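You operate a simulated robot arm through the tools that you are given. There is no shell and no other tool.

Carry out the task below with a simulated two-armed robot. There is one attempt and no reset: what you move stays moved.

## Task
Open the elevator door and crank the dented brown cup to the marks.
Fine: Free both door nuts. The marks are the yellow bands beside the door. Then set the pawl lever in.

The check looks at the end state, three seconds after you hand in, the way a careful person would. Anything else that was tipped, shoved, dropped, spilled or broken makes it a failure.

## Robot
Two 7-joint arms with two-finger parallel grippers on one trunk that stands fixed in place. Base frame: the origin is at the foot of the trunk, x ahead of it, y to its left, z up. Readings come in cm, rad, newtons and seconds.
The left shoulder is at [5, 16.5, 125.5], the right one opposite. With the tool pointing down near the work surface each hand reaches from about 10 to 62 cm from the base axis, measured 20 degrees to its own side. Payload 3.91 kg a hand.
The tool frame of a hand sits at the grasp point between the pads (the TCP): z along the fingers, y along the line on which they close. The tips reach 3 cm beyond it. Largest opening 11 cm; finger width 2, thickness 1; the body of the gripper, 4.8 by 11.2 cm, starts 5.5 cm behind the TCP.
Orientation is that of the tool frame in the base frame, as [roll, pitch, yaw] about the fixed x, y, z axes, in that order (R = Rz(yaw) Ry(pitch) Rx(roll)). With the fingers straight down and closing along the base's y, the tool's x points along the base's -x, its y along +y and its z along -z.

## Interface
- The arms move only by the tool apply_moves. It takes "left_targets", "right_targets" or both (then of equal length, played together; a hand with none holds still); each is a list of rows, each a list of 7 numbers: the shift along the tool's x, y, z in units of 40 mm (1.0 is 40 mm), then the turn, a rotation vector about the tool's x, y, z in units of 6 degrees (1.0 is 6 degrees), then the finger opening in cm, from 0 to 11. In form: [[tx, ty, tz, ax, ay, az, grip], ...]. A call has 1 to 20 rows; each row shifts and turns the commanded pose from where the row before left it, along the tool's axes as they then stand. A call with a number of a shift or a turn outside -1 to 1 is refused whole. Rows are played at 5 a second. More than 5 cm and 0.15 rad between two rows, or a gripper value outside its range, and nothing of the call is played. Where a pose cannot be reached the arm comes as near as it can. A force on the tool above 90 N (or 10 N above the force at the start of the call, whichever is more), or a blocked arm, ends the call early, and 0.2 s more pass. Each finger travels about 4.5 cm/s and halts on what it meets, pressing with about 44 N; the grip force reading is that of the motor and also rises with nothing between the fingers. The clock runs only during rows and for 0.2 s after the last one: add rows that do not move to give the fingers time. The reply holds the time, the measured pose of the TCP, the force on the tool along the base axes, the opening and the grip force, in the units named above and with some noise, with the torque about the TCP (base axes, N m) and any sound that the robot's microphone picked up, and new pictures: "views" is both (left out), scene, wrist or none (wrist: the cameras of the hands that moved).
- Cameras (640 x 400 px; columns grow to the right, rows downward): "scene" is now at [12.17, 1.3, 146.37]; the picture's right is [0.12, -0.99, 0.00], its down [-0.18, -0.02, -0.98] and it looks along [0.98, 0.12, -0.18] (base axes); focal length 214 px, centre (320, 200). "left" rides on the left gripper at [7.3, -1.7, -10.3] in its tool frame; the picture's right is [0.23, 0.97, 0.00], its down [-0.76, 0.18, -0.62] and it looks along [-0.61, 0.14, 0.78] (tool axes); focal length 222 px, centre (320, 200). "right" rides on the right gripper at [7.2, 1.7, -10.3] in its tool frame; the picture's right is [-0.23, 0.97, 0.00], its down [-0.76, -0.18, -0.62] and it looks along [-0.61, -0.14, 0.78] (tool axes); focal length 222 px, centre (320, 200). There is no depth. A picture from a camera that has moved, and an enlarged one, comes with that camera's place and axes in the base frame and with its lens.
- move_column(by): slides the trunk up (or, below 0, down) by that many cm; the arms and the scene camera ride with it, the base frame stays. It gives what a move gives, with no picture.
- turn_head(pan, tilt): turns the head with the scene camera to pan (to the left, within 1.396 rad either way) and tilt (down, from -0.506 to 1.204), counted from straight ahead of the robot. It gives what a move gives, and a new picture of the scene camera.
- inspect(camera, box): a new picture of the part [left, top, right, bottom] of that camera's present view, enlarged. No time passes.
- hand_in(): hands the job in; it is judged then, once.

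Nothing tells you positions but the pictures and the camera data. Unless the task says otherwise, let go and move clear before handing in.

The tools are called as name(argument=value, ...) on one line, values as JSON. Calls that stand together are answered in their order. apply_moves: Moves the arms, as the interface text tells. Its arguments: {"type":"object","properties":{"left_targets":{"type":"array","items":{"type":"array","items":{"type":"number"}}},"right_targets":{"type":"array","items":{"type":"array","items":{"type":"number"}}},"views":{"type":"string","enum":["both","scene","wrist","none"]}},"required":[]} The other tools are called the same way: move_column (by) moves the trunk up or down; turn_head (pan, tilt) turns the head that bears the scene camera; inspect (camera, box) takes an enlarged picture of a part of a camera's view; hand_in () hands the job in.

At the start:

```text
time_s: 0.0
left_position: [32.41, 13.91, 149.52]
left_tcp_rot: [-3.141, 0.002, -3.139]
left_wrist_force: [-0.3, 0.9, -0.5]
left_wrist_torque: [-0.01, 0.02, -0.01]
left_finger_gap: 11.0
left_gripper_force: 0.1
right_position: [27.57, -8.3, 149.44]
right_tcp_rot: [3.141, 0.0, 3.141]
right_wrist_force: [0.1, -0.3, 0.0]
right_wrist_torque: [0.03, -0.01, 0.02]
right_finger_gap: 10.99
right_gripper_force: 0.0
trunk travel left (down, up): [-47.5, 2.8]
head pan, tilt (commanded): [0.124, 0.182]
```

scene: 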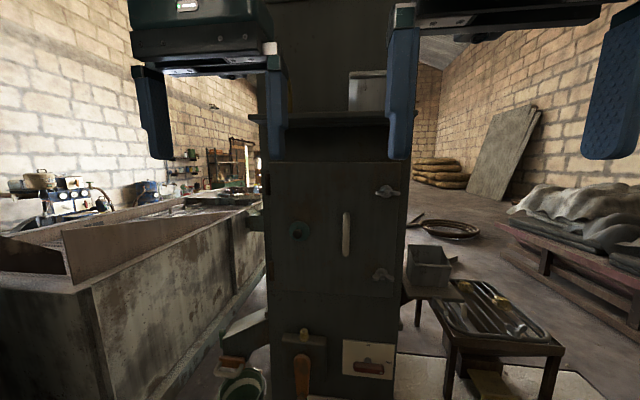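
right: 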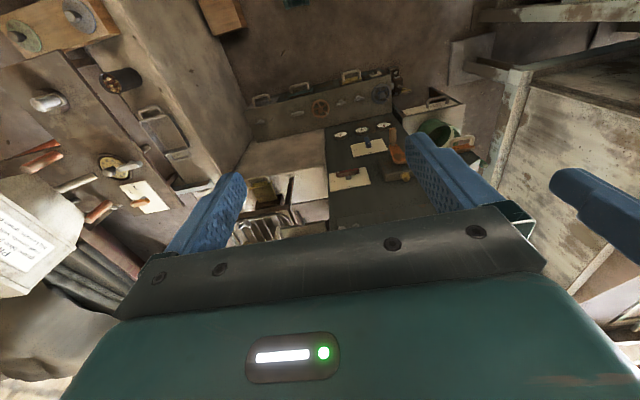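
left: 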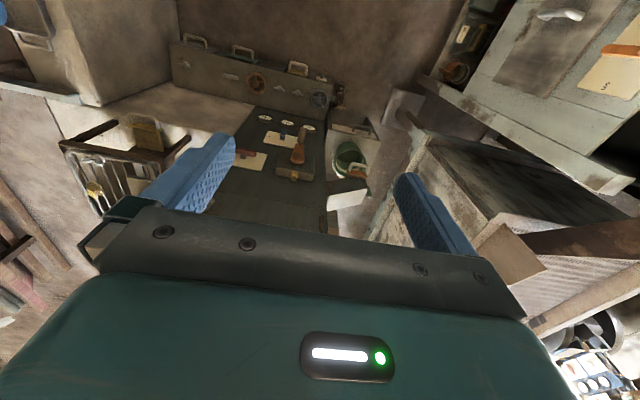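

I see a dark elevator trunk ahead with a door, two wing nuts on its right side, a vertical pale handle, and lower down some levers and placards. I'll look closer before moving anything.

inspect(camera="scene", box=[240, 150, 430, 290])

inspect(camera="scene", box=[200, 270, 430, 400])

turn_head(pan=0.0, tilt=0.7)

```text
2.86 times, centred on (335, 220) of scene
camera zoom: at [12.17, 1.3, 146.37], right [0.12, -0.99, 0.0], down [-0.18, -0.02, -0.98], along [0.98, 0.12, -0.18], focal length 613 px, centre (277, 143)
```

zoom: 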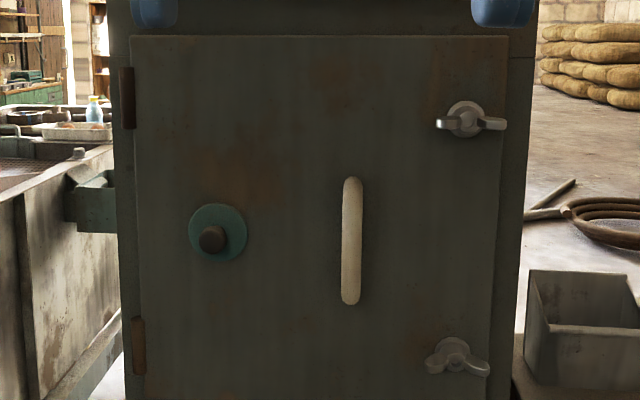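

```text
2.78 times, centred on (315, 335) of scene
camera zoom: at [12.17, 1.3, 146.37], right [0.12, -0.99, 0.0], down [-0.18, -0.02, -0.98], along [0.98, 0.12, -0.18], focal length 597 px, centre (334, -176)
```

zoom: 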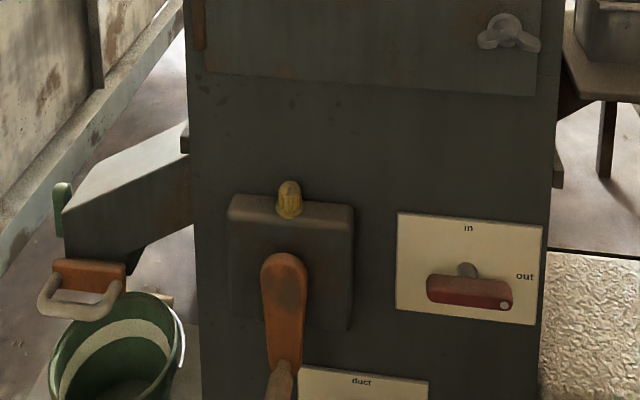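

```text
time_s: 0.9
left_position: [32.38, 13.89, 149.55]
left_tcp_rot: [-3.14, 0.001, -3.139]
left_wrist_force: [-0.8, -0.9, 0.8]
left_wrist_torque: [0.0, -0.02, 0.02]
left_finger_gap: 10.99
left_gripper_force: 0.0
right_position: [27.55, -8.36, 149.37]
right_tcp_rot: [3.14, 0.0, -3.139]
right_wrist_force: [-0.7, -0.2, -1.0]
right_wrist_torque: [-0.02, 0.02, -0.05]
right_finger_gap: 11.01
right_gripper_force: 0.1
trunk travel left (down, up): [-47.5, 2.8]
head pan, tilt (commanded): [0.0, 0.7]
camera scene: at [11.44, 0.15, 141.66], right [0.0, -1.0, 0.0], down [-0.64, 0.0, -0.77], along [0.77, 0.0, -0.64], focal length 214 px, centre (320, 200)
```

scene: 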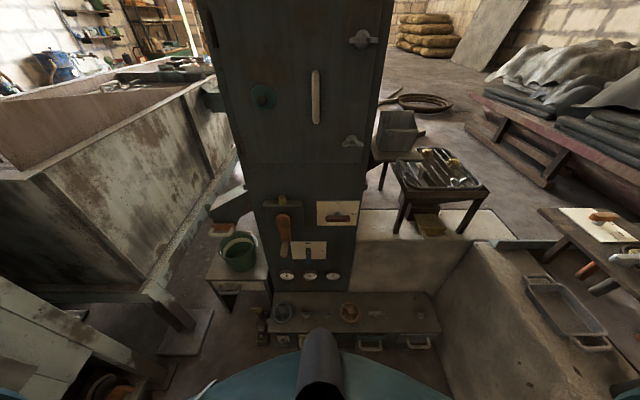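

The elevator door faces me, with an orange-brown crank on a gearbox below it, an in/out lever plate to its right, and a "duct" lever further down. I'll zoom in on each of these.

inspect(camera="scene", box=[240, 180, 380, 290])

inspect(camera="scene", box=[200, 0, 400, 170])

inspect(camera="scene", box=[240, 260, 460, 400])

inspect(camera="scene", box=[520, 180, 640, 290])

```text
3.64 times, centred on (310, 235) of scene
camera zoom: at [11.44, 0.15, 141.66], right [0.0, -1.0, 0.0], down [-0.64, 0.0, -0.77], along [0.77, 0.0, -0.64], focal length 780 px, centre (356, 73)
```

zoom: 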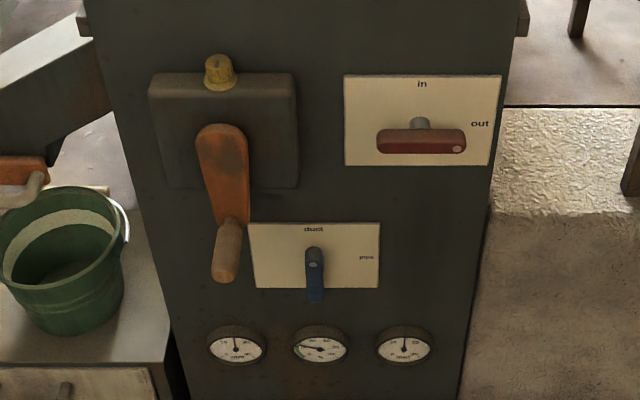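

```text
2.35 times, centred on (300, 85) of scene
camera zoom: at [11.44, 0.15, 141.66], right [0.0, -1.0, 0.0], down [-0.64, 0.0, -0.77], along [0.77, 0.0, -0.64], focal length 505 px, centre (367, 471)
```

zoom: 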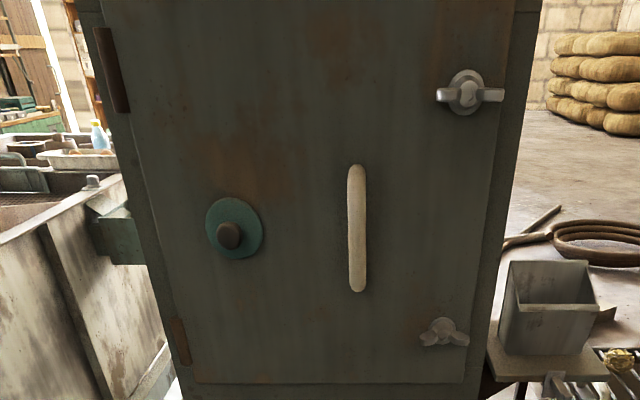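

```text
2.86 times, centred on (350, 330) of scene
camera zoom: at [11.44, 0.15, 141.66], right [0.0, -1.0, 0.0], down [-0.64, 0.0, -0.77], along [0.77, 0.0, -0.64], focal length 613 px, centre (234, -171)
```

zoom: 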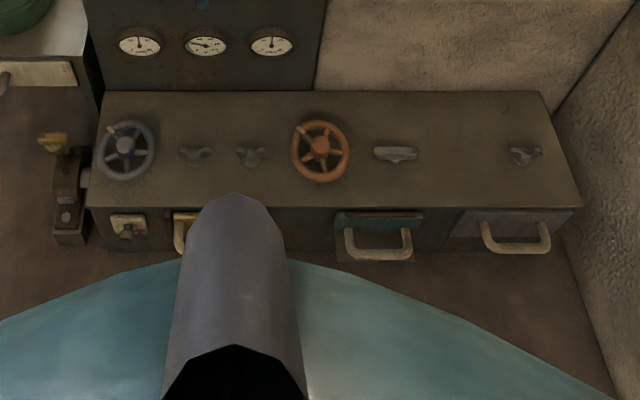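

```text
3.64 times, centred on (580, 235) of scene
camera zoom: at [11.44, 0.15, 141.66], right [0.0, -1.0, 0.0], down [-0.64, 0.0, -0.77], along [0.77, 0.0, -0.64], focal length 780 px, centre (-626, 73)
```

zoom: 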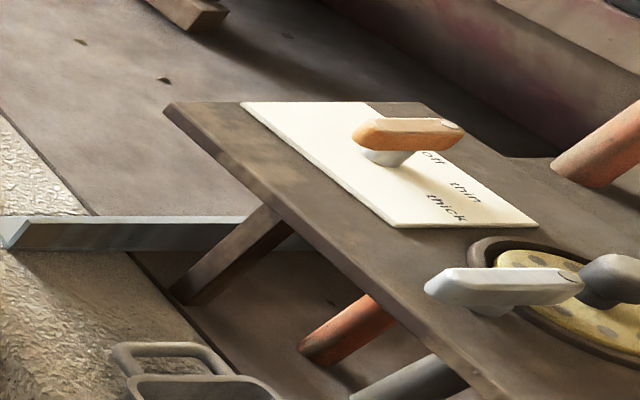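

The face of the elevator looks to be near x≈70 cm, with the door around z 108–145, the crank near y≈13 z≈88 and the in/out plate near y≈-7 z≈87. Next I'll look for the yellow bands around the door before moving.

turn_head(pan=0.0, tilt=0.25)

inspect(camera="scene", box=[220, 60, 420, 200])

inspect(camera="scene", box=[220, 0, 440, 130])

```text
time_s: 1.9
left_position: [32.38, 13.75, 149.65]
left_tcp_rot: [3.141, 0.0, -3.139]
left_wrist_force: [0.5, 0.0, 0.5]
left_wrist_torque: [0.0, -0.04, 0.02]
left_finger_gap: 11.02
left_gripper_force: 0.1
right_position: [27.59, -8.28, 149.43]
right_tcp_rot: [3.14, 0.0, -3.14]
right_wrist_force: [-0.3, 0.0, 1.6]
right_wrist_torque: [0.0, 0.0, -0.01]
right_finger_gap: 11.02
right_gripper_force: 0.0
trunk travel left (down, up): [-47.5, 2.8]
head pan, tilt (commanded): [0.0, 0.25]
camera scene: at [12.28, 0.14, 145.73], right [0.0, -1.0, 0.0], down [-0.25, 0.0, -0.97], along [0.97, 0.0, -0.25], focal length 214 px, centre (320, 200)
```

scene: 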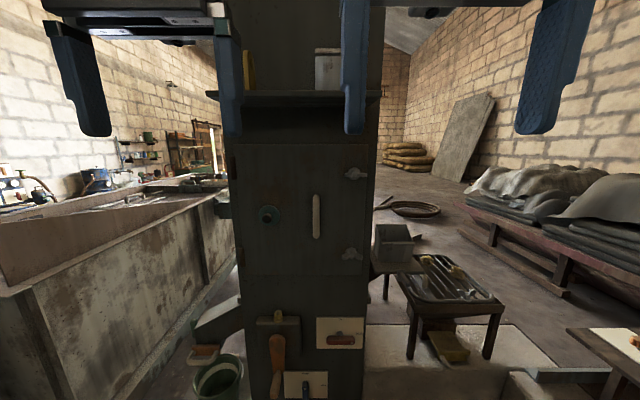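

```text
2.86 times, centred on (320, 130) of scene
camera zoom: at [12.28, 0.14, 145.73], right [0.0, -1.0, 0.0], down [-0.25, 0.0, -0.97], along [0.97, 0.0, -0.25], focal length 613 px, centre (320, 400)
```

zoom: 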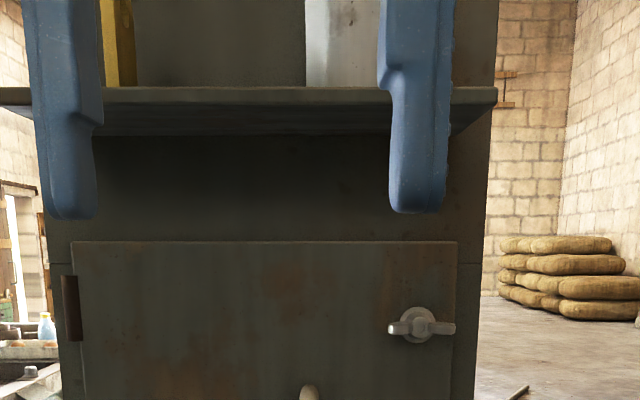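

```text
2.91 times, centred on (330, 65) of scene
camera zoom: at [12.28, 0.14, 145.73], right [0.0, -1.0, 0.0], down [-0.25, 0.0, -0.97], along [0.97, 0.0, -0.25], focal length 624 px, centre (291, 593)
```

zoom: 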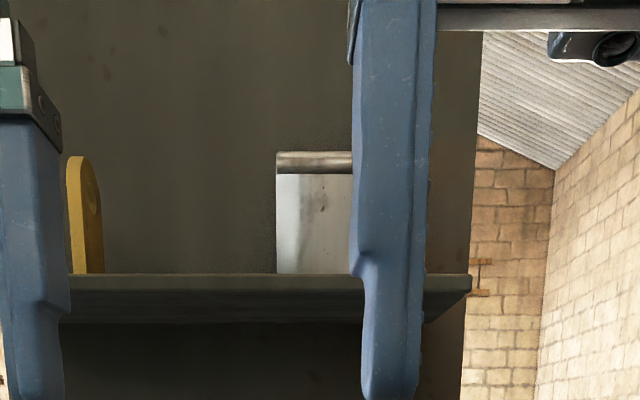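

The yellow bands aren't visible from outside; there's a shelf above the door carrying items I must not hit. I'll look left and right to know the obstacles around the arms.

turn_head(pan=0.7, tilt=0.6)

turn_head(pan=-0.7, tilt=0.6)

turn_head(pan=0.0, tilt=1.1)

```text
time_s: 2.9
left_position: [32.41, 13.79, 149.51]
left_tcp_rot: [-3.141, -0.001, -3.141]
left_wrist_force: [-0.1, 0.4, 0.3]
left_wrist_torque: [0.04, -0.01, 0.0]
left_finger_gap: 11.0
left_gripper_force: 0.1
right_position: [27.59, -8.33, 149.38]
right_tcp_rot: [3.141, 0.0, -3.14]
right_wrist_force: [0.1, 0.5, 1.1]
right_wrist_torque: [-0.02, -0.01, 0.01]
right_finger_gap: 11.01
right_gripper_force: 0.1
trunk travel left (down, up): [-47.5, 2.8]
head pan, tilt (commanded): [0.7, 0.6]
camera scene: at [9.7, 5.83, 142.52], right [0.64, -0.77, 0.0], down [-0.43, -0.36, -0.83], along [0.63, 0.53, -0.56], focal length 214 px, centre (320, 200)
```

scene: 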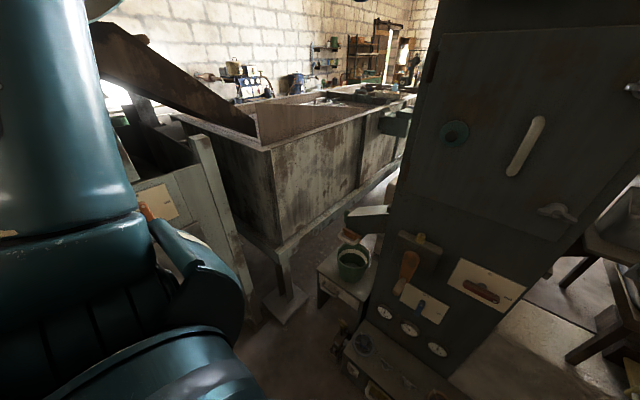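

```text
time_s: 4.5
left_position: [32.37, 13.86, 149.45]
left_tcp_rot: [3.141, 0.0, -3.14]
left_wrist_force: [-0.3, -0.5, 0.2]
left_wrist_torque: [-0.01, 0.01, 0.01]
left_finger_gap: 10.99
left_gripper_force: 0.0
right_position: [27.54, -8.4, 149.53]
right_tcp_rot: [3.139, 0.0, -3.14]
right_wrist_force: [-1.5, 1.0, 0.0]
right_wrist_torque: [0.02, -0.02, -0.02]
right_finger_gap: 10.97
right_gripper_force: 0.0
trunk travel left (down, up): [-47.5, 2.8]
head pan, tilt (commanded): [-0.7, 0.6]
camera scene: at [9.71, -5.54, 142.52], right [-0.64, -0.77, 0.0], down [-0.43, 0.36, -0.83], along [0.63, -0.53, -0.56], focal length 214 px, centre (320, 200)
```

scene: 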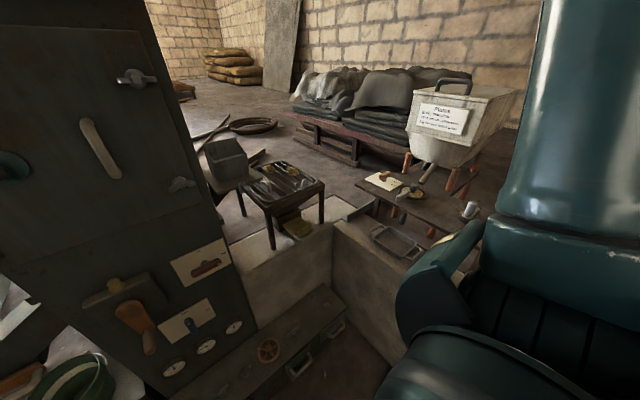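

```text
time_s: 5.5
left_position: [32.38, 13.83, 149.52]
left_tcp_rot: [3.14, 0.001, -3.139]
left_wrist_force: [0.7, 0.5, 0.4]
left_wrist_torque: [-0.01, -0.02, 0.03]
left_finger_gap: 11.03
left_gripper_force: 0.1
right_position: [27.48, -8.31, 149.44]
right_tcp_rot: [3.139, 0.001, -3.14]
right_wrist_force: [-0.7, -0.5, -0.4]
right_wrist_torque: [0.01, 0.0, -0.02]
right_finger_gap: 10.99
right_gripper_force: 0.0
trunk travel left (down, up): [-47.5, 2.8]
head pan, tilt (commanded): [0.0, 1.1]
camera scene: at [9.26, 0.14, 138.66], right [0.0, -1.0, 0.0], down [-0.89, 0.0, -0.45], along [0.45, 0.0, -0.89], focal length 214 px, centre (320, 200)
```

scene: 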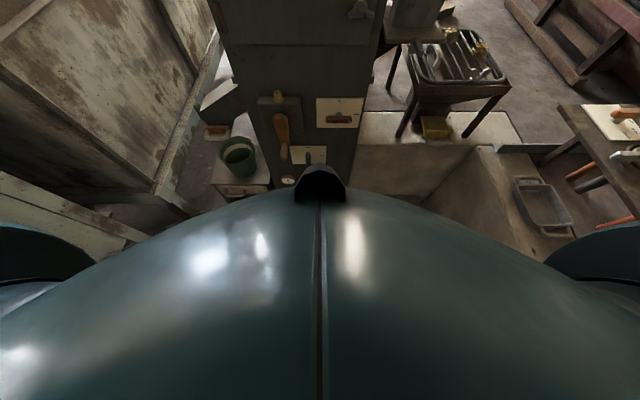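

The space between me and the elevator is clear; the tank is off to the left. I'll swing both hands to point forward, the right near the upper nut at stand-off and the left to the side out of the way.

apply_moves(right_targets=[[-0.29, -0.018, 0.19, 0, -1, 0, 11], [-0.268, -0.018, 0.219, 0, -1, 0, 11], [-0.244, -0.018, 0.246, 0, -1, 0, 11], [-0.217, -0.018, 0.27, 0, -1, 0, 11], [-0.188, -0.018, 0.292, 0, -1, 0, 11], [-0.156, -0.018, 0.31, 0, -1, 0, 11], [-0.123, -0.018, 0.324, 0, -1, 0, 11], [-0.088, -0.018, 0.335, 0, -1, 0, 11], [-0.053, -0.018, 0.343, 0, -1, 0, 11], [-0.017, -0.018, 0.346, 0, -1, 0, 11], [0.02, -0.018, 0.346, 0, -1, 0, 11], [0.056, -0.018, 0.342, 0, -1, 0, 11], [0.091, -0.018, 0.335, 0, -1, 0, 11], [0.126, -0.018, 0.323, 0, -1, 0, 11], [0.159, -0.018, 0.308, 0, -1, 0, 11]], left_targets=[[-0.043, 0.183, 0.483, 0, -1, 0, 11], [0.008, 0.183, 0.485, 0, -1, 0, 11], [0.058, 0.183, 0.481, 0, -1, 0, 11], [0.108, 0.183, 0.472, 0, -1, 0, 11], [0.157, 0.183, 0.459, 0, -1, 0, 11], [0.204, 0.183, 0.44, 0, -1, 0, 11], [0.249, 0.183, 0.416, 0, -1, 0, 11], [0.291, 0.183, 0.388, 0, -1, 0, 11], [0.33, 0.183, 0.355, 0, -1, 0, 11], [0.366, 0.183, 0.319, 0, -1, 0, 11], [0.397, 0.183, 0.279, 0, -1, 0, 11], [0.424, 0.183, 0.235, 0, -1, 0, 11], [0.446, 0.183, 0.19, 0, -1, 0, 11], [0.463, 0.183, 0.142, 0, -1, 0, 11], [0.476, 0.183, 0.093, 0, -1, 0, 11]], views="both")

turn_head(pan=0.0, tilt=0.25)

```text
time_s: 8.7
left_position: [46.0, 23.68, 129.72]
left_tcp_rot: [-3.134, 1.518, -3.13]
left_wrist_force: [-0.4, 0.1, -0.2]
left_wrist_torque: [-0.01, -0.01, -0.01]
left_finger_gap: 11.0
left_gripper_force: 0.1
left hand out of reach, approached as far as the arm can: row 10, 11, 12, 13, 14, 15
right_position: [45.06, -9.41, 138.04]
right_tcp_rot: [0.768, 1.567, 0.767]
right_wrist_force: [-0.6, 0.2, 0.0]
right_wrist_torque: [-0.01, -0.01, -0.02]
right_finger_gap: 11.0
right_gripper_force: 0.0
trunk travel left (down, up): [-47.5, 2.8]
head pan, tilt (commanded): [0.0, 1.1]
camera scene: at [9.27, 0.12, 138.66], right [0.0, -1.0, 0.0], down [-0.89, 0.0, -0.45], along [0.45, 0.0, -0.89], focal length 214 px, centre (320, 200)
camera right: at [34.67, -7.72, 130.88], right [0.0, 0.97, 0.23], down [-0.62, -0.18, 0.76], along [0.78, -0.14, 0.61], focal length 222 px, centre (320, 200)
camera left: at [35.31, 22.03, 122.92], right [-0.01, 0.97, -0.23], down [-0.58, 0.18, 0.79], along [0.81, 0.14, 0.57], focal length 222 px, centre (320, 200)
```

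scene: 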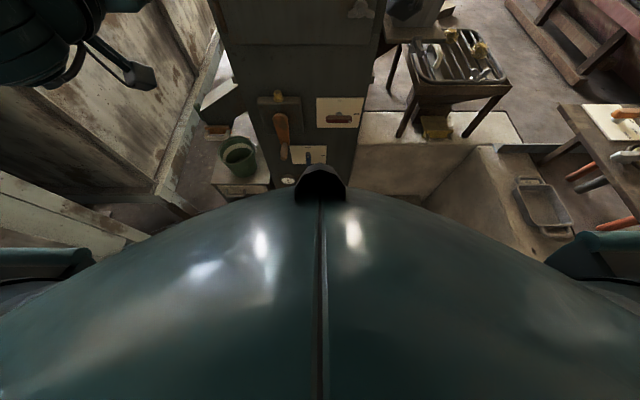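
right: 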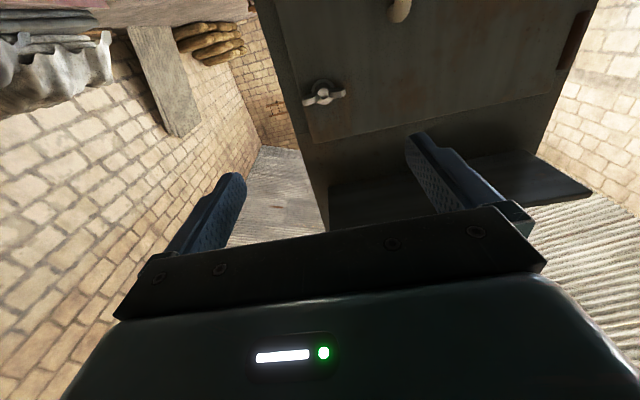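
left: 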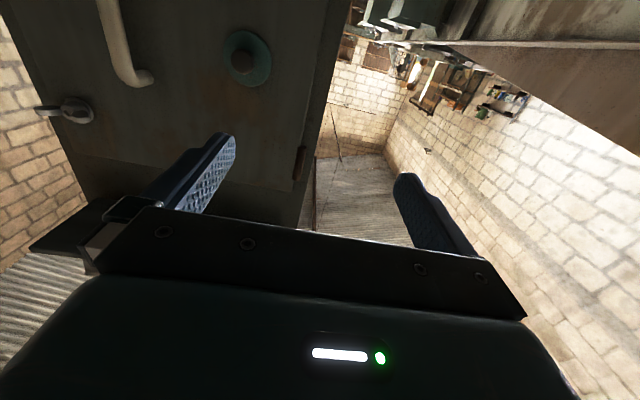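

```text
time_s: 9.9
left_position: [46.07, 23.67, 129.78]
left_tcp_rot: [-3.138, 1.519, -3.134]
left_wrist_force: [0.1, -0.1, 0.3]
left_wrist_torque: [0.03, 0.0, 0.0]
left_finger_gap: 10.99
left_gripper_force: 0.1
right_position: [45.01, -9.33, 138.16]
right_tcp_rot: [2.213, 1.568, 2.215]
right_wrist_force: [0.1, 0.4, 0.1]
right_wrist_torque: [0.0, 0.03, 0.0]
right_finger_gap: 11.0
right_gripper_force: 0.1
trunk travel left (down, up): [-47.5, 2.8]
head pan, tilt (commanded): [0.0, 0.25]
camera scene: at [12.28, 0.15, 145.73], right [0.0, -1.0, 0.0], down [-0.25, 0.0, -0.97], along [0.97, 0.0, -0.25], focal length 214 px, centre (320, 200)
```

scene: 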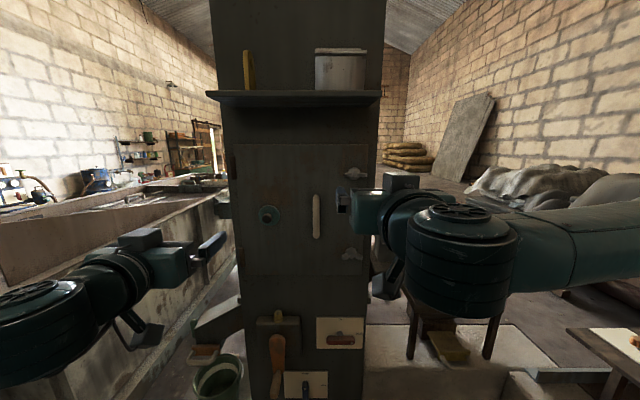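

The right hand now points forward at the upper nut. I'll zoom in on the nut from both cameras to locate it accurately.

inspect(camera="right", box=[270, 50, 390, 125])

inspect(camera="scene", box=[220, 130, 380, 290])

inspect(camera="left", box=[20, 0, 340, 200])

```text
5.33 times, centred on (330, 88) of right
camera zoom: at [34.63, -7.69, 130.92], right [0.0, 0.97, 0.23], down [-0.62, -0.18, 0.76], along [0.78, -0.14, 0.61], focal length 1185 px, centre (267, 800)
```

zoom: 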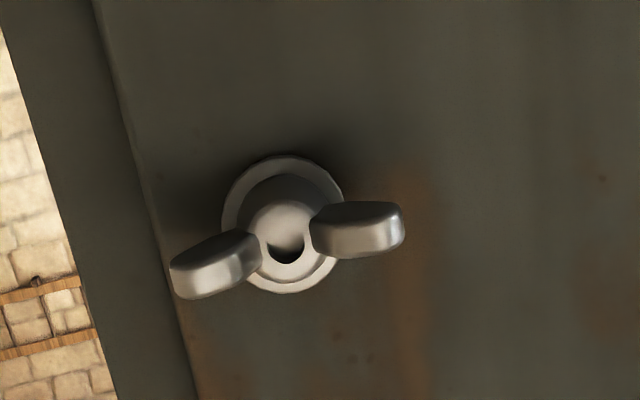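

```text
2.50 times, centred on (300, 210) of scene
camera zoom: at [12.28, 0.15, 145.73], right [0.0, -1.0, 0.0], down [-0.25, 0.0, -0.97], along [0.97, 0.0, -0.25], focal length 536 px, centre (370, 175)
```

zoom: 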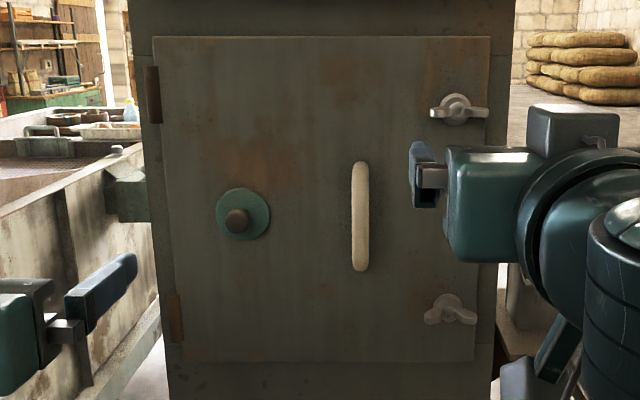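

```text
2.00 times, centred on (180, 100) of left
camera zoom: at [35.29, 22.06, 122.98], right [-0.01, 0.97, -0.23], down [-0.58, 0.18, 0.79], along [0.81, 0.14, 0.57], focal length 444 px, centre (600, 400)
```

zoom: 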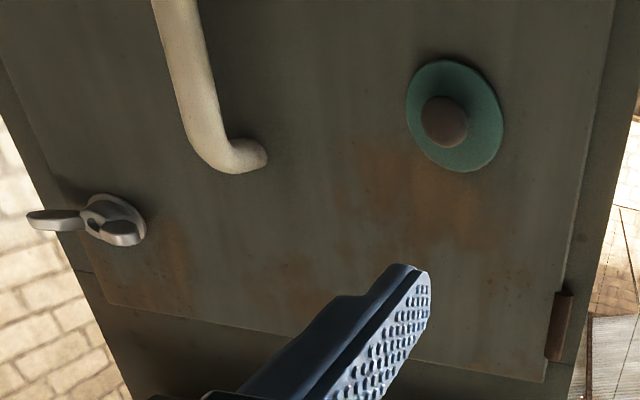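

The upper nut's hub sits near [66.7, -8.8, 138.5] with wings about ±2.9 cm, lying nearly level; door spans y≈-12.6 to 23 with hinges on the left. I'll bring the right hand closer for a precise look.

apply_moves(right_targets=[[-0.025, 0.035, 0.75, 0, 0, 0, 11], [-0.025, 0.035, 0.75, 0, 0, 0, 11], [-0.025, 0.035, 0.75, 0, 0, 0, 11], [-0.025, 0.035, 0.75, 0, 0, 0, 9]], views="both")

inspect(camera="right", box=[200, 50, 440, 200])

inspect(camera="scene", box=[310, 130, 390, 200])

```text
time_s: 10.9
left_position: [46.16, 23.69, 129.84]
left_tcp_rot: [-3.132, 1.518, -3.133]
left_wrist_force: [0.0, 1.0, 0.1]
left_wrist_torque: [0.01, 0.0, 0.01]
left_finger_gap: 11.0
left_gripper_force: 0.1
right_position: [57.18, -8.98, 138.46]
right_tcp_rot: [-1.887, 1.57, -1.887]
right_wrist_force: [0.4, -0.1, -1.4]
right_wrist_torque: [-0.01, 0.0, 0.01]
right_finger_gap: 9.02
right_gripper_force: 0.1
trunk travel left (down, up): [-47.5, 2.8]
head pan, tilt (commanded): [0.0, 0.25]
camera scene: at [12.32, 0.16, 145.73], right [0.0, -1.0, 0.0], down [-0.25, 0.0, -0.97], along [0.97, 0.0, -0.25], focal length 214 px, centre (320, 200)
camera right: at [46.7, -7.24, 131.24], right [0.0, 0.97, 0.23], down [-0.62, -0.18, 0.76], along [0.78, -0.14, 0.61], focal length 222 px, centre (320, 200)
```

scene: 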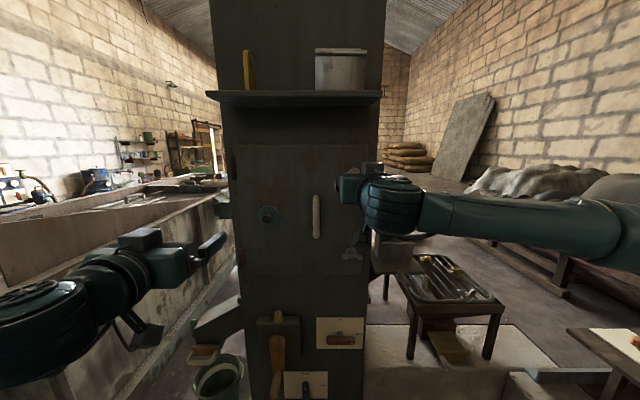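
right: 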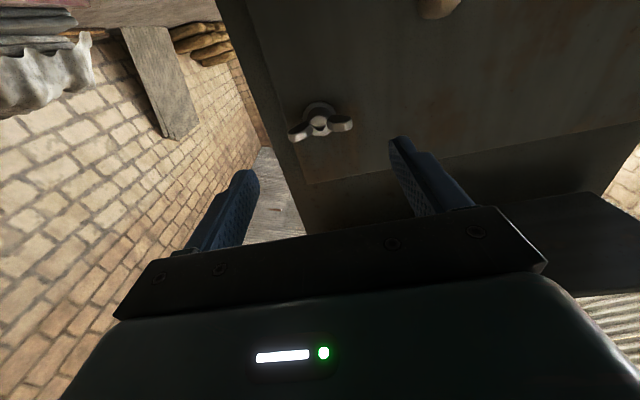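

```text
2.67 times, centred on (320, 125) of right
camera zoom: at [46.7, -7.24, 131.24], right [0.0, 0.97, 0.23], down [-0.62, -0.18, 0.76], along [0.78, -0.14, 0.61], focal length 592 px, centre (320, 400)
```

zoom: 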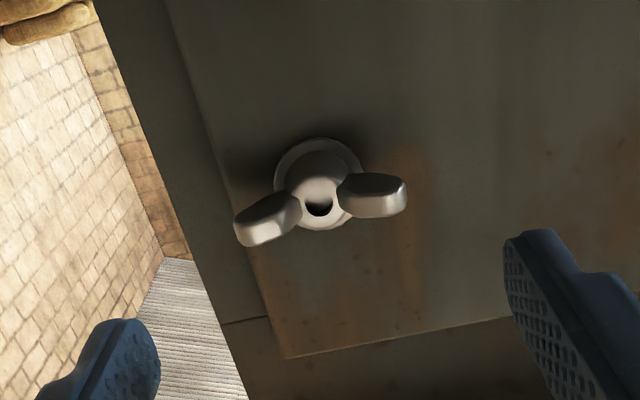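

```text
5.71 times, centred on (350, 165) of scene
camera zoom: at [12.32, 0.16, 145.73], right [0.0, -1.0, 0.0], down [-0.25, 0.0, -0.97], along [0.97, 0.0, -0.25], focal length 1226 px, centre (149, 400)
```

zoom: 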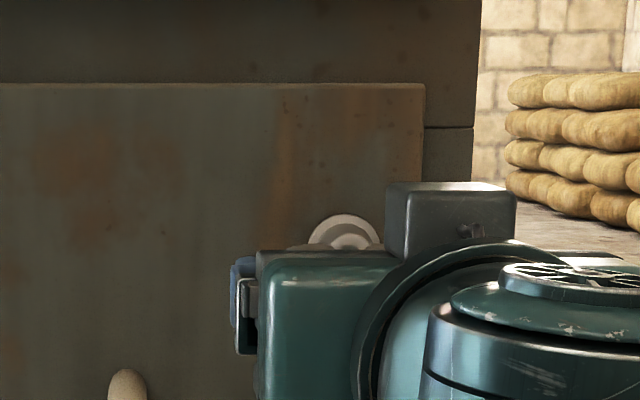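

The upper nut's front is near [67.3, -9.0, 138.8]. I'll slide the open fingers around the wing tips.

apply_moves(right_targets=[[-0.03, 0.0, 0.6, 0, 0, 0, 9], [-0.03, 0.0, 0.6, 0, 0, 0, 9], [-0.0, 0.0, 0.5, 0, 0, 0, 9]], views="both")

inspect(camera="right", box=[200, 50, 440, 200])

```text
time_s: 11.7
left_position: [46.13, 23.73, 129.81]
left_tcp_rot: [-3.135, 1.518, -3.133]
left_wrist_force: [0.2, 0.5, -0.7]
left_wrist_torque: [0.0, -0.02, -0.02]
left_finger_gap: 11.0
left_gripper_force: 0.1
right_position: [63.85, -8.9, 138.64]
right_tcp_rot: [-2.363, 1.571, -2.363]
right_wrist_force: [0.6, 0.5, 0.0]
right_wrist_torque: [0.06, 0.01, 0.06]
right_finger_gap: 9.0
right_gripper_force: 0.0
trunk travel left (down, up): [-47.5, 2.8]
head pan, tilt (commanded): [0.0, 0.25]
camera scene: at [12.33, 0.15, 145.73], right [0.0, -1.0, 0.0], down [-0.25, 0.0, -0.97], along [0.97, 0.0, -0.25], focal length 214 px, centre (320, 200)
camera right: at [53.51, -7.22, 131.44], right [0.0, 0.97, 0.23], down [-0.62, -0.18, 0.76], along [0.78, -0.14, 0.61], focal length 222 px, centre (320, 200)
```

scene: 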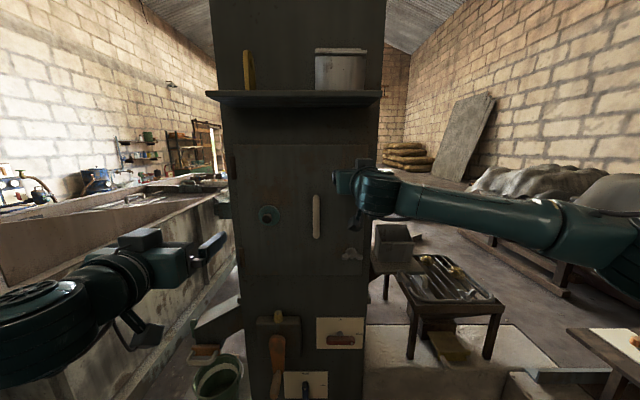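
right: 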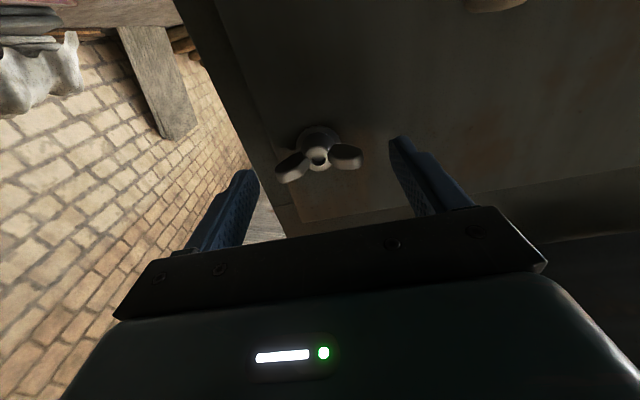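

```text
2.67 times, centred on (320, 125) of right
camera zoom: at [53.51, -7.22, 131.44], right [0.0, 0.97, 0.23], down [-0.62, -0.18, 0.76], along [0.78, -0.14, 0.61], focal length 592 px, centre (320, 400)
```

zoom: 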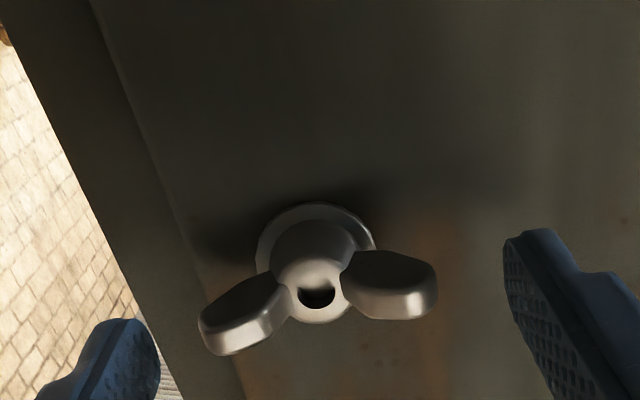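

The nut's front is at x≈67.5 and the washer at about 69.2, so I'll go 1.7 cm further and close on the wing tips.

apply_moves(right_targets=[[-0.02, 0.0, 0.425, 0, 0, 0, 9], [0, 0, 0, 0, 0, 0, 5], [0, 0, 0, 0, 0, 0, 5], [0, 0, 0, 0, 0, 0, 5], [0, 0, 0, 0, 0, 0, 5]], views="wrist")

inspect(camera="right", box=[200, 80, 440, 230])

```text
time_s: 12.9
left_position: [46.03, 23.66, 129.8]
left_tcp_rot: [-3.139, 1.517, -3.14]
left_wrist_force: [-0.9, 0.3, -0.4]
left_wrist_torque: [-0.01, 0.07, -0.03]
left_finger_gap: 10.98
left_gripper_force: 0.0
right_position: [65.37, -8.97, 138.59]
right_tcp_rot: [1.383, 1.569, 1.381]
right_wrist_force: [-0.7, -0.6, 0.2]
right_wrist_torque: [0.02, 0.02, -0.13]
right_finger_gap: 5.94
right_gripper_force: 45.2
trunk travel left (down, up): [-47.5, 2.8]
head pan, tilt (commanded): [0.0, 0.25]
camera right: at [55.04, -7.26, 131.51], right [0.0, 0.97, 0.23], down [-0.62, -0.18, 0.76], along [0.78, -0.14, 0.61], focal length 222 px, centre (320, 200)
```

right: 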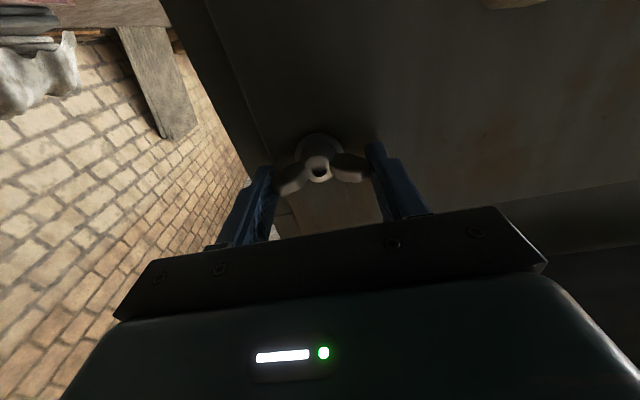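

```text
2.67 times, centred on (320, 155) of right
camera zoom: at [55.04, -7.26, 131.51], right [0.0, 0.97, 0.23], down [-0.62, -0.18, 0.76], along [0.78, -0.14, 0.61], focal length 592 px, centre (320, 320)
```

zoom: 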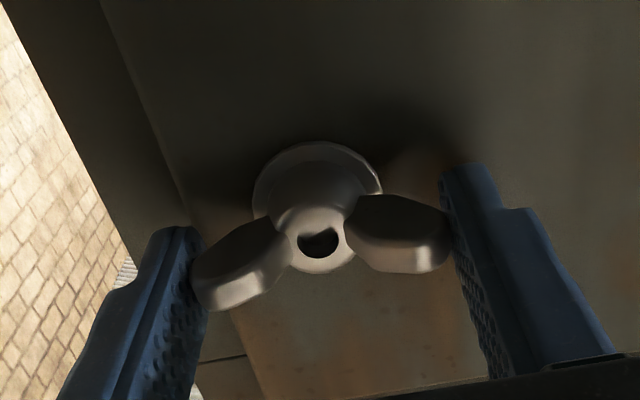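

The tips of the wings are held between the pads (gap 5.9 cm). I'll turn counter-clockwise in a small trial and watch the torque.

apply_moves(right_targets=[[0, 0, 0, 0, 0, -1, 5], [0, 0, 0, 0, 0, -1, 5], [0, 0, 0, 0, 0, -1, 5], [0, 0, 0, 0, 0, -1, 5]], views="wrist")

inspect(camera="right", box=[200, 80, 440, 230])

```text
time_s: 13.9
left_position: [45.96, 23.66, 129.82]
left_tcp_rot: [3.137, 1.521, 3.139]
left_wrist_force: [-0.3, 0.0, -0.7]
left_wrist_torque: [0.01, -0.04, -0.01]
left_finger_gap: 11.01
left_gripper_force: 0.0
right_position: [65.44, -8.87, 138.52]
right_tcp_rot: [-1.573, 1.149, -1.571]
right_wrist_force: [-5.1, -2.5, -5.1]
right_wrist_torque: [0.01, -0.5, 0.24]
right_finger_gap: 5.96
right_gripper_force: 45.1
trunk travel left (down, up): [-47.5, 2.8]
head pan, tilt (commanded): [0.0, 0.25]
camera right: at [55.04, -10.28, 131.44], right [0.0, 0.98, -0.19], down [-0.62, 0.15, 0.77], along [0.78, 0.12, 0.61], focal length 222 px, centre (320, 200)
```

right: 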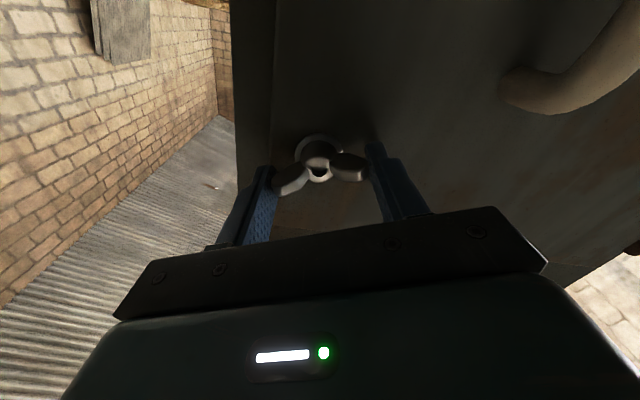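

```text
2.67 times, centred on (320, 155) of right
camera zoom: at [55.04, -10.28, 131.44], right [0.0, 0.98, -0.19], down [-0.62, 0.15, 0.77], along [0.78, 0.12, 0.61], focal length 592 px, centre (320, 320)
```

zoom: 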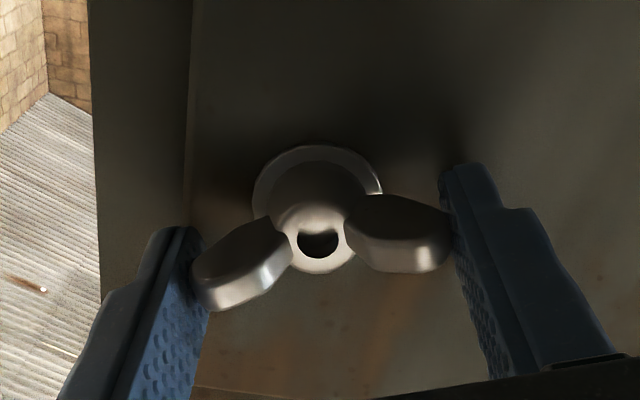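

The nut turns together with the hand, easily. I'll carry on counter-clockwise.

apply_moves(right_targets=[[0, 0, -0.01, 0, 0, -1, 5], [0, 0, -0.01, 0, 0, -1, 5], [0, 0, -0.01, 0, 0, -1, 5], [0, 0, -0.01, 0, 0, -1, 5], [0, 0, -0.01, 0, 0, -1, 5], [0, 0, -0.01, 0, 0, -1, 5], [0, 0, -0.01, 0, 0, -1, 5], [0, 0, -0.01, 0, 0, -1, 5]], views="both")

inspect(camera="right", box=[200, 80, 440, 230])

```text
time_s: 15.7
left_position: [46.13, 23.68, 129.62]
left_tcp_rot: [-3.129, 1.515, -3.128]
left_wrist_force: [0.1, 0.1, 0.3]
left_wrist_torque: [-0.02, 0.0, 0.02]
left_finger_gap: 10.98
left_gripper_force: 0.1
right_position: [65.32, -8.56, 138.6]
right_tcp_rot: [-1.577, 0.313, -1.571]
right_wrist_force: [5.1, 3.9, -13.5]
right_wrist_torque: [0.02, 0.04, -1.1]
right_finger_gap: 5.96
right_gripper_force: 44.7
trunk travel left (down, up): [-47.5, 2.8]
head pan, tilt (commanded): [0.0, 0.25]
camera scene: at [12.52, 0.19, 145.71], right [0.0, -1.0, 0.0], down [-0.25, 0.0, -0.97], along [0.97, 0.0, -0.25], focal length 214 px, centre (320, 200)
camera right: at [55.01, -15.11, 134.82], right [0.0, 0.52, -0.86], down [-0.62, 0.67, 0.41], along [0.78, 0.53, 0.32], focal length 222 px, centre (320, 200)
```

scene: 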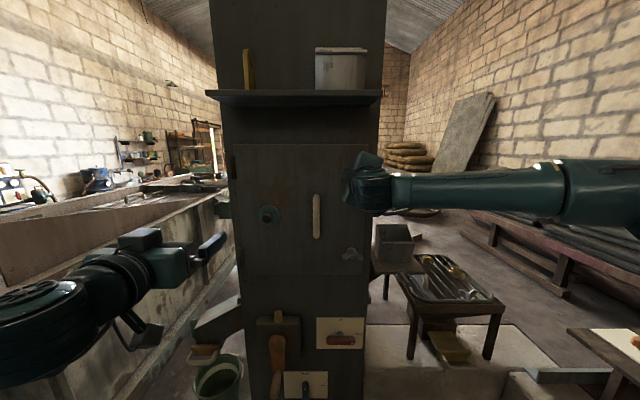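
right: 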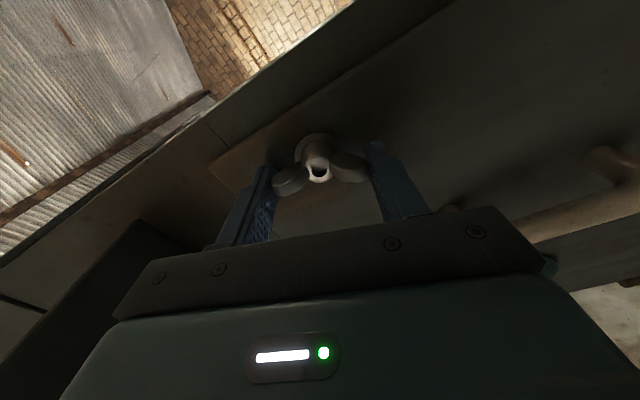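

```text
2.67 times, centred on (320, 155) of right
camera zoom: at [55.01, -15.11, 134.82], right [0.0, 0.52, -0.86], down [-0.62, 0.67, 0.41], along [0.78, 0.53, 0.32], focal length 592 px, centre (320, 320)
```

zoom: 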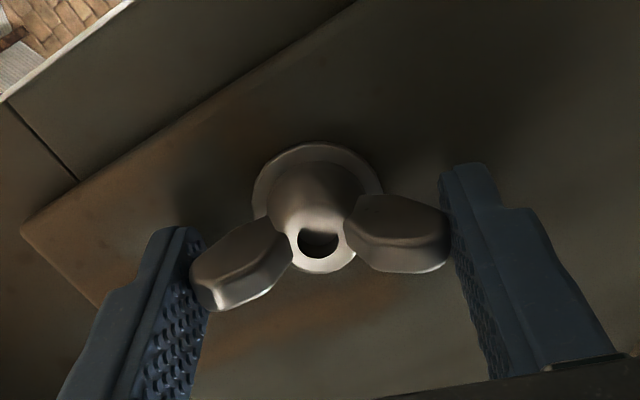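

The nut has turned about 72° with the hand. I'll ease the small side load and carry on turning.

apply_moves(right_targets=[[-0.04, 0.06, -0.01, 0, 0, -1, 5], [0, 0, -0.01, 0, 0, -1, 5], [0, 0, -0.01, 0, 0, -1, 5], [0, 0, -0.01, 0, 0, -1, 5], [0, 0, -0.01, 0, 0, -1, 5], [0, 0, -0.01, 0, 0, -1, 5], [0, 0, -0.01, 0, 0, -1, 5], [0, 0, -0.01, 0, 0, -1, 5]], views="both")

inspect(camera="right", box=[200, 80, 440, 230])

```text
time_s: 17.5
left_position: [46.26, 23.65, 129.73]
left_tcp_rot: [3.135, 1.516, 3.139]
left_wrist_force: [-0.5, 0.8, -1.1]
left_wrist_torque: [-0.01, 0.0, 0.04]
left_finger_gap: 11.02
left_gripper_force: 0.0
right_position: [64.99, -8.58, 138.29]
right_tcp_rot: [-1.575, -0.523, -1.567]
right_wrist_force: [-0.7, -3.0, -15.4]
right_wrist_torque: [0.0, 0.22, -0.04]
right_finger_gap: 5.74
right_gripper_force: 7.5
trunk travel left (down, up): [-47.5, 2.8]
head pan, tilt (commanded): [0.0, 0.25]
camera scene: at [12.47, 0.08, 145.71], right [0.0, -1.0, 0.0], down [-0.25, 0.0, -0.97], along [0.97, 0.0, -0.25], focal length 214 px, centre (320, 200)
camera right: at [54.62, -15.76, 140.63], right [0.0, -0.29, -0.96], down [-0.62, 0.75, -0.22], along [0.78, 0.6, -0.18], focal length 222 px, centre (320, 200)
```

scene: 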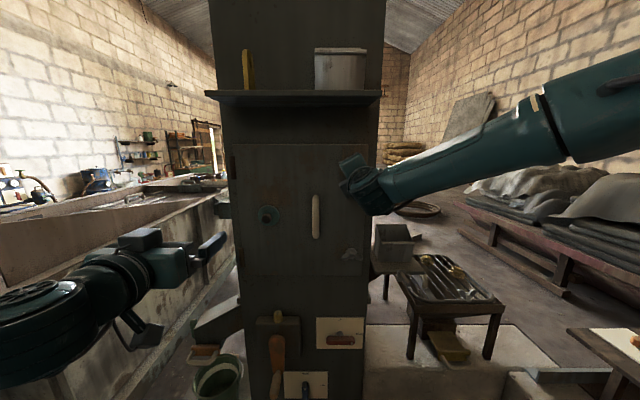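
right: 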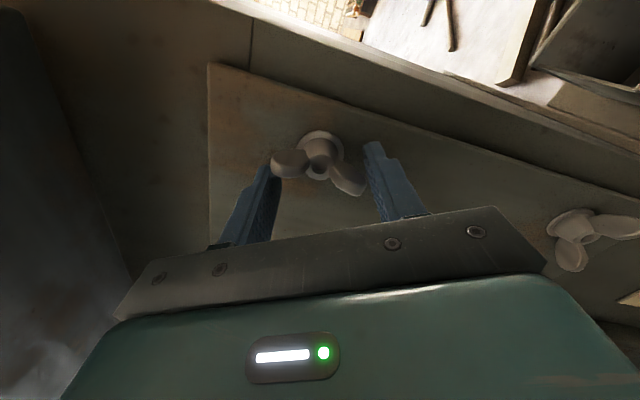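

```text
2.67 times, centred on (320, 155) of right
camera zoom: at [54.62, -15.76, 140.63], right [0.0, -0.29, -0.96], down [-0.62, 0.75, -0.22], along [0.78, 0.6, -0.18], focal length 592 px, centre (320, 320)
```

zoom: 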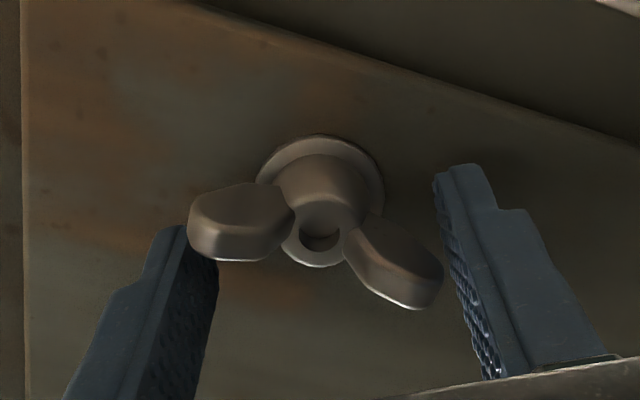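

The nut stopped following near 90°, so it seems to have reached its stop. I'll let go, back off straight and check it.

apply_moves(right_targets=[[0, 0, 0, 0, 0, 0, 9.5], [0, 0, 0, 0, 0, 0, 9.5], [0, 0, 0, 0, 0, 0, 9.5], [0, 0, 0, 0, 0, 0, 9.5], [0, 0, -0.8, 0, 0, 0, 9.5], [0, 0, -0.8, 0, 0, 0, 9.5], [0, 0, -0.8, 0, 0, 0, 9.5]], views="both")

inspect(camera="right", box=[200, 20, 440, 200])

inspect(camera="scene", box=[300, 130, 400, 290])

```text
time_s: 19.1
left_position: [45.9, 23.67, 129.84]
left_tcp_rot: [-3.139, 1.521, -3.135]
left_wrist_force: [-0.1, -0.3, -0.3]
left_wrist_torque: [0.01, 0.0, -0.01]
left_finger_gap: 10.98
left_gripper_force: 0.1
right_position: [55.14, -8.48, 138.57]
right_tcp_rot: [-1.571, -0.521, -1.571]
right_wrist_force: [-0.5, 0.1, 0.1]
right_wrist_torque: [0.03, -0.02, 0.0]
right_finger_gap: 9.51
right_gripper_force: 0.1
trunk travel left (down, up): [-47.5, 2.8]
head pan, tilt (commanded): [0.0, 0.25]
camera scene: at [12.18, 0.14, 145.75], right [0.0, -1.0, 0.0], down [-0.25, 0.0, -0.97], along [0.97, 0.0, -0.25], focal length 214 px, centre (320, 200)
camera right: at [44.77, -15.64, 140.87], right [0.0, -0.29, -0.96], down [-0.62, 0.75, -0.23], along [0.78, 0.6, -0.18], focal length 222 px, centre (320, 200)
```

scene: 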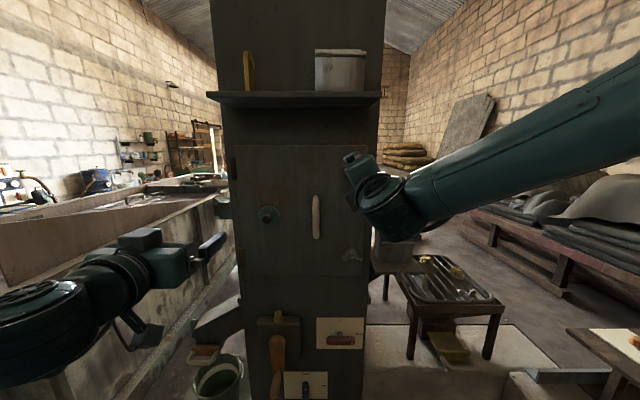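
right: 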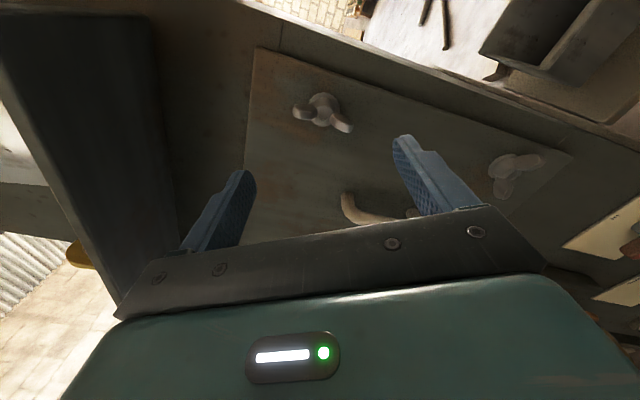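

```text
2.22 times, centred on (320, 110) of right
camera zoom: at [44.77, -15.64, 140.87], right [0.0, -0.29, -0.96], down [-0.62, 0.75, -0.23], along [0.78, 0.6, -0.18], focal length 494 px, centre (320, 400)
```

zoom: 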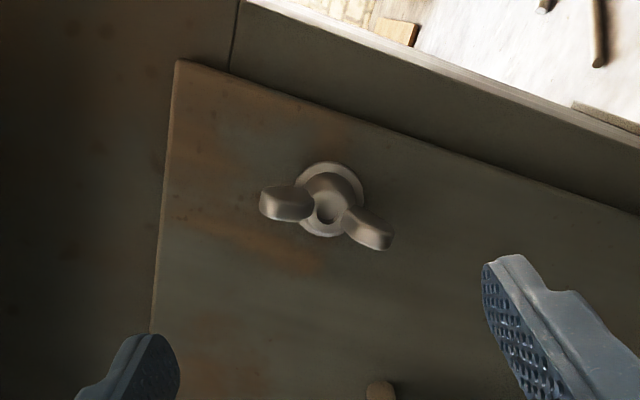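

```text
2.50 times, centred on (350, 210) of scene
camera zoom: at [12.18, 0.14, 145.75], right [0.0, -1.0, 0.0], down [-0.25, 0.0, -0.97], along [0.97, 0.0, -0.25], focal length 536 px, centre (245, 175)
```

zoom: 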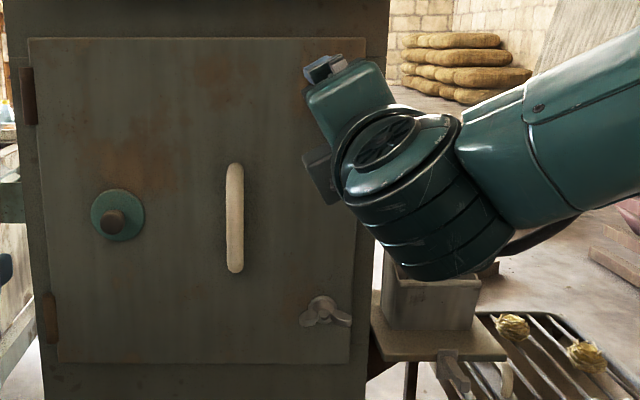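

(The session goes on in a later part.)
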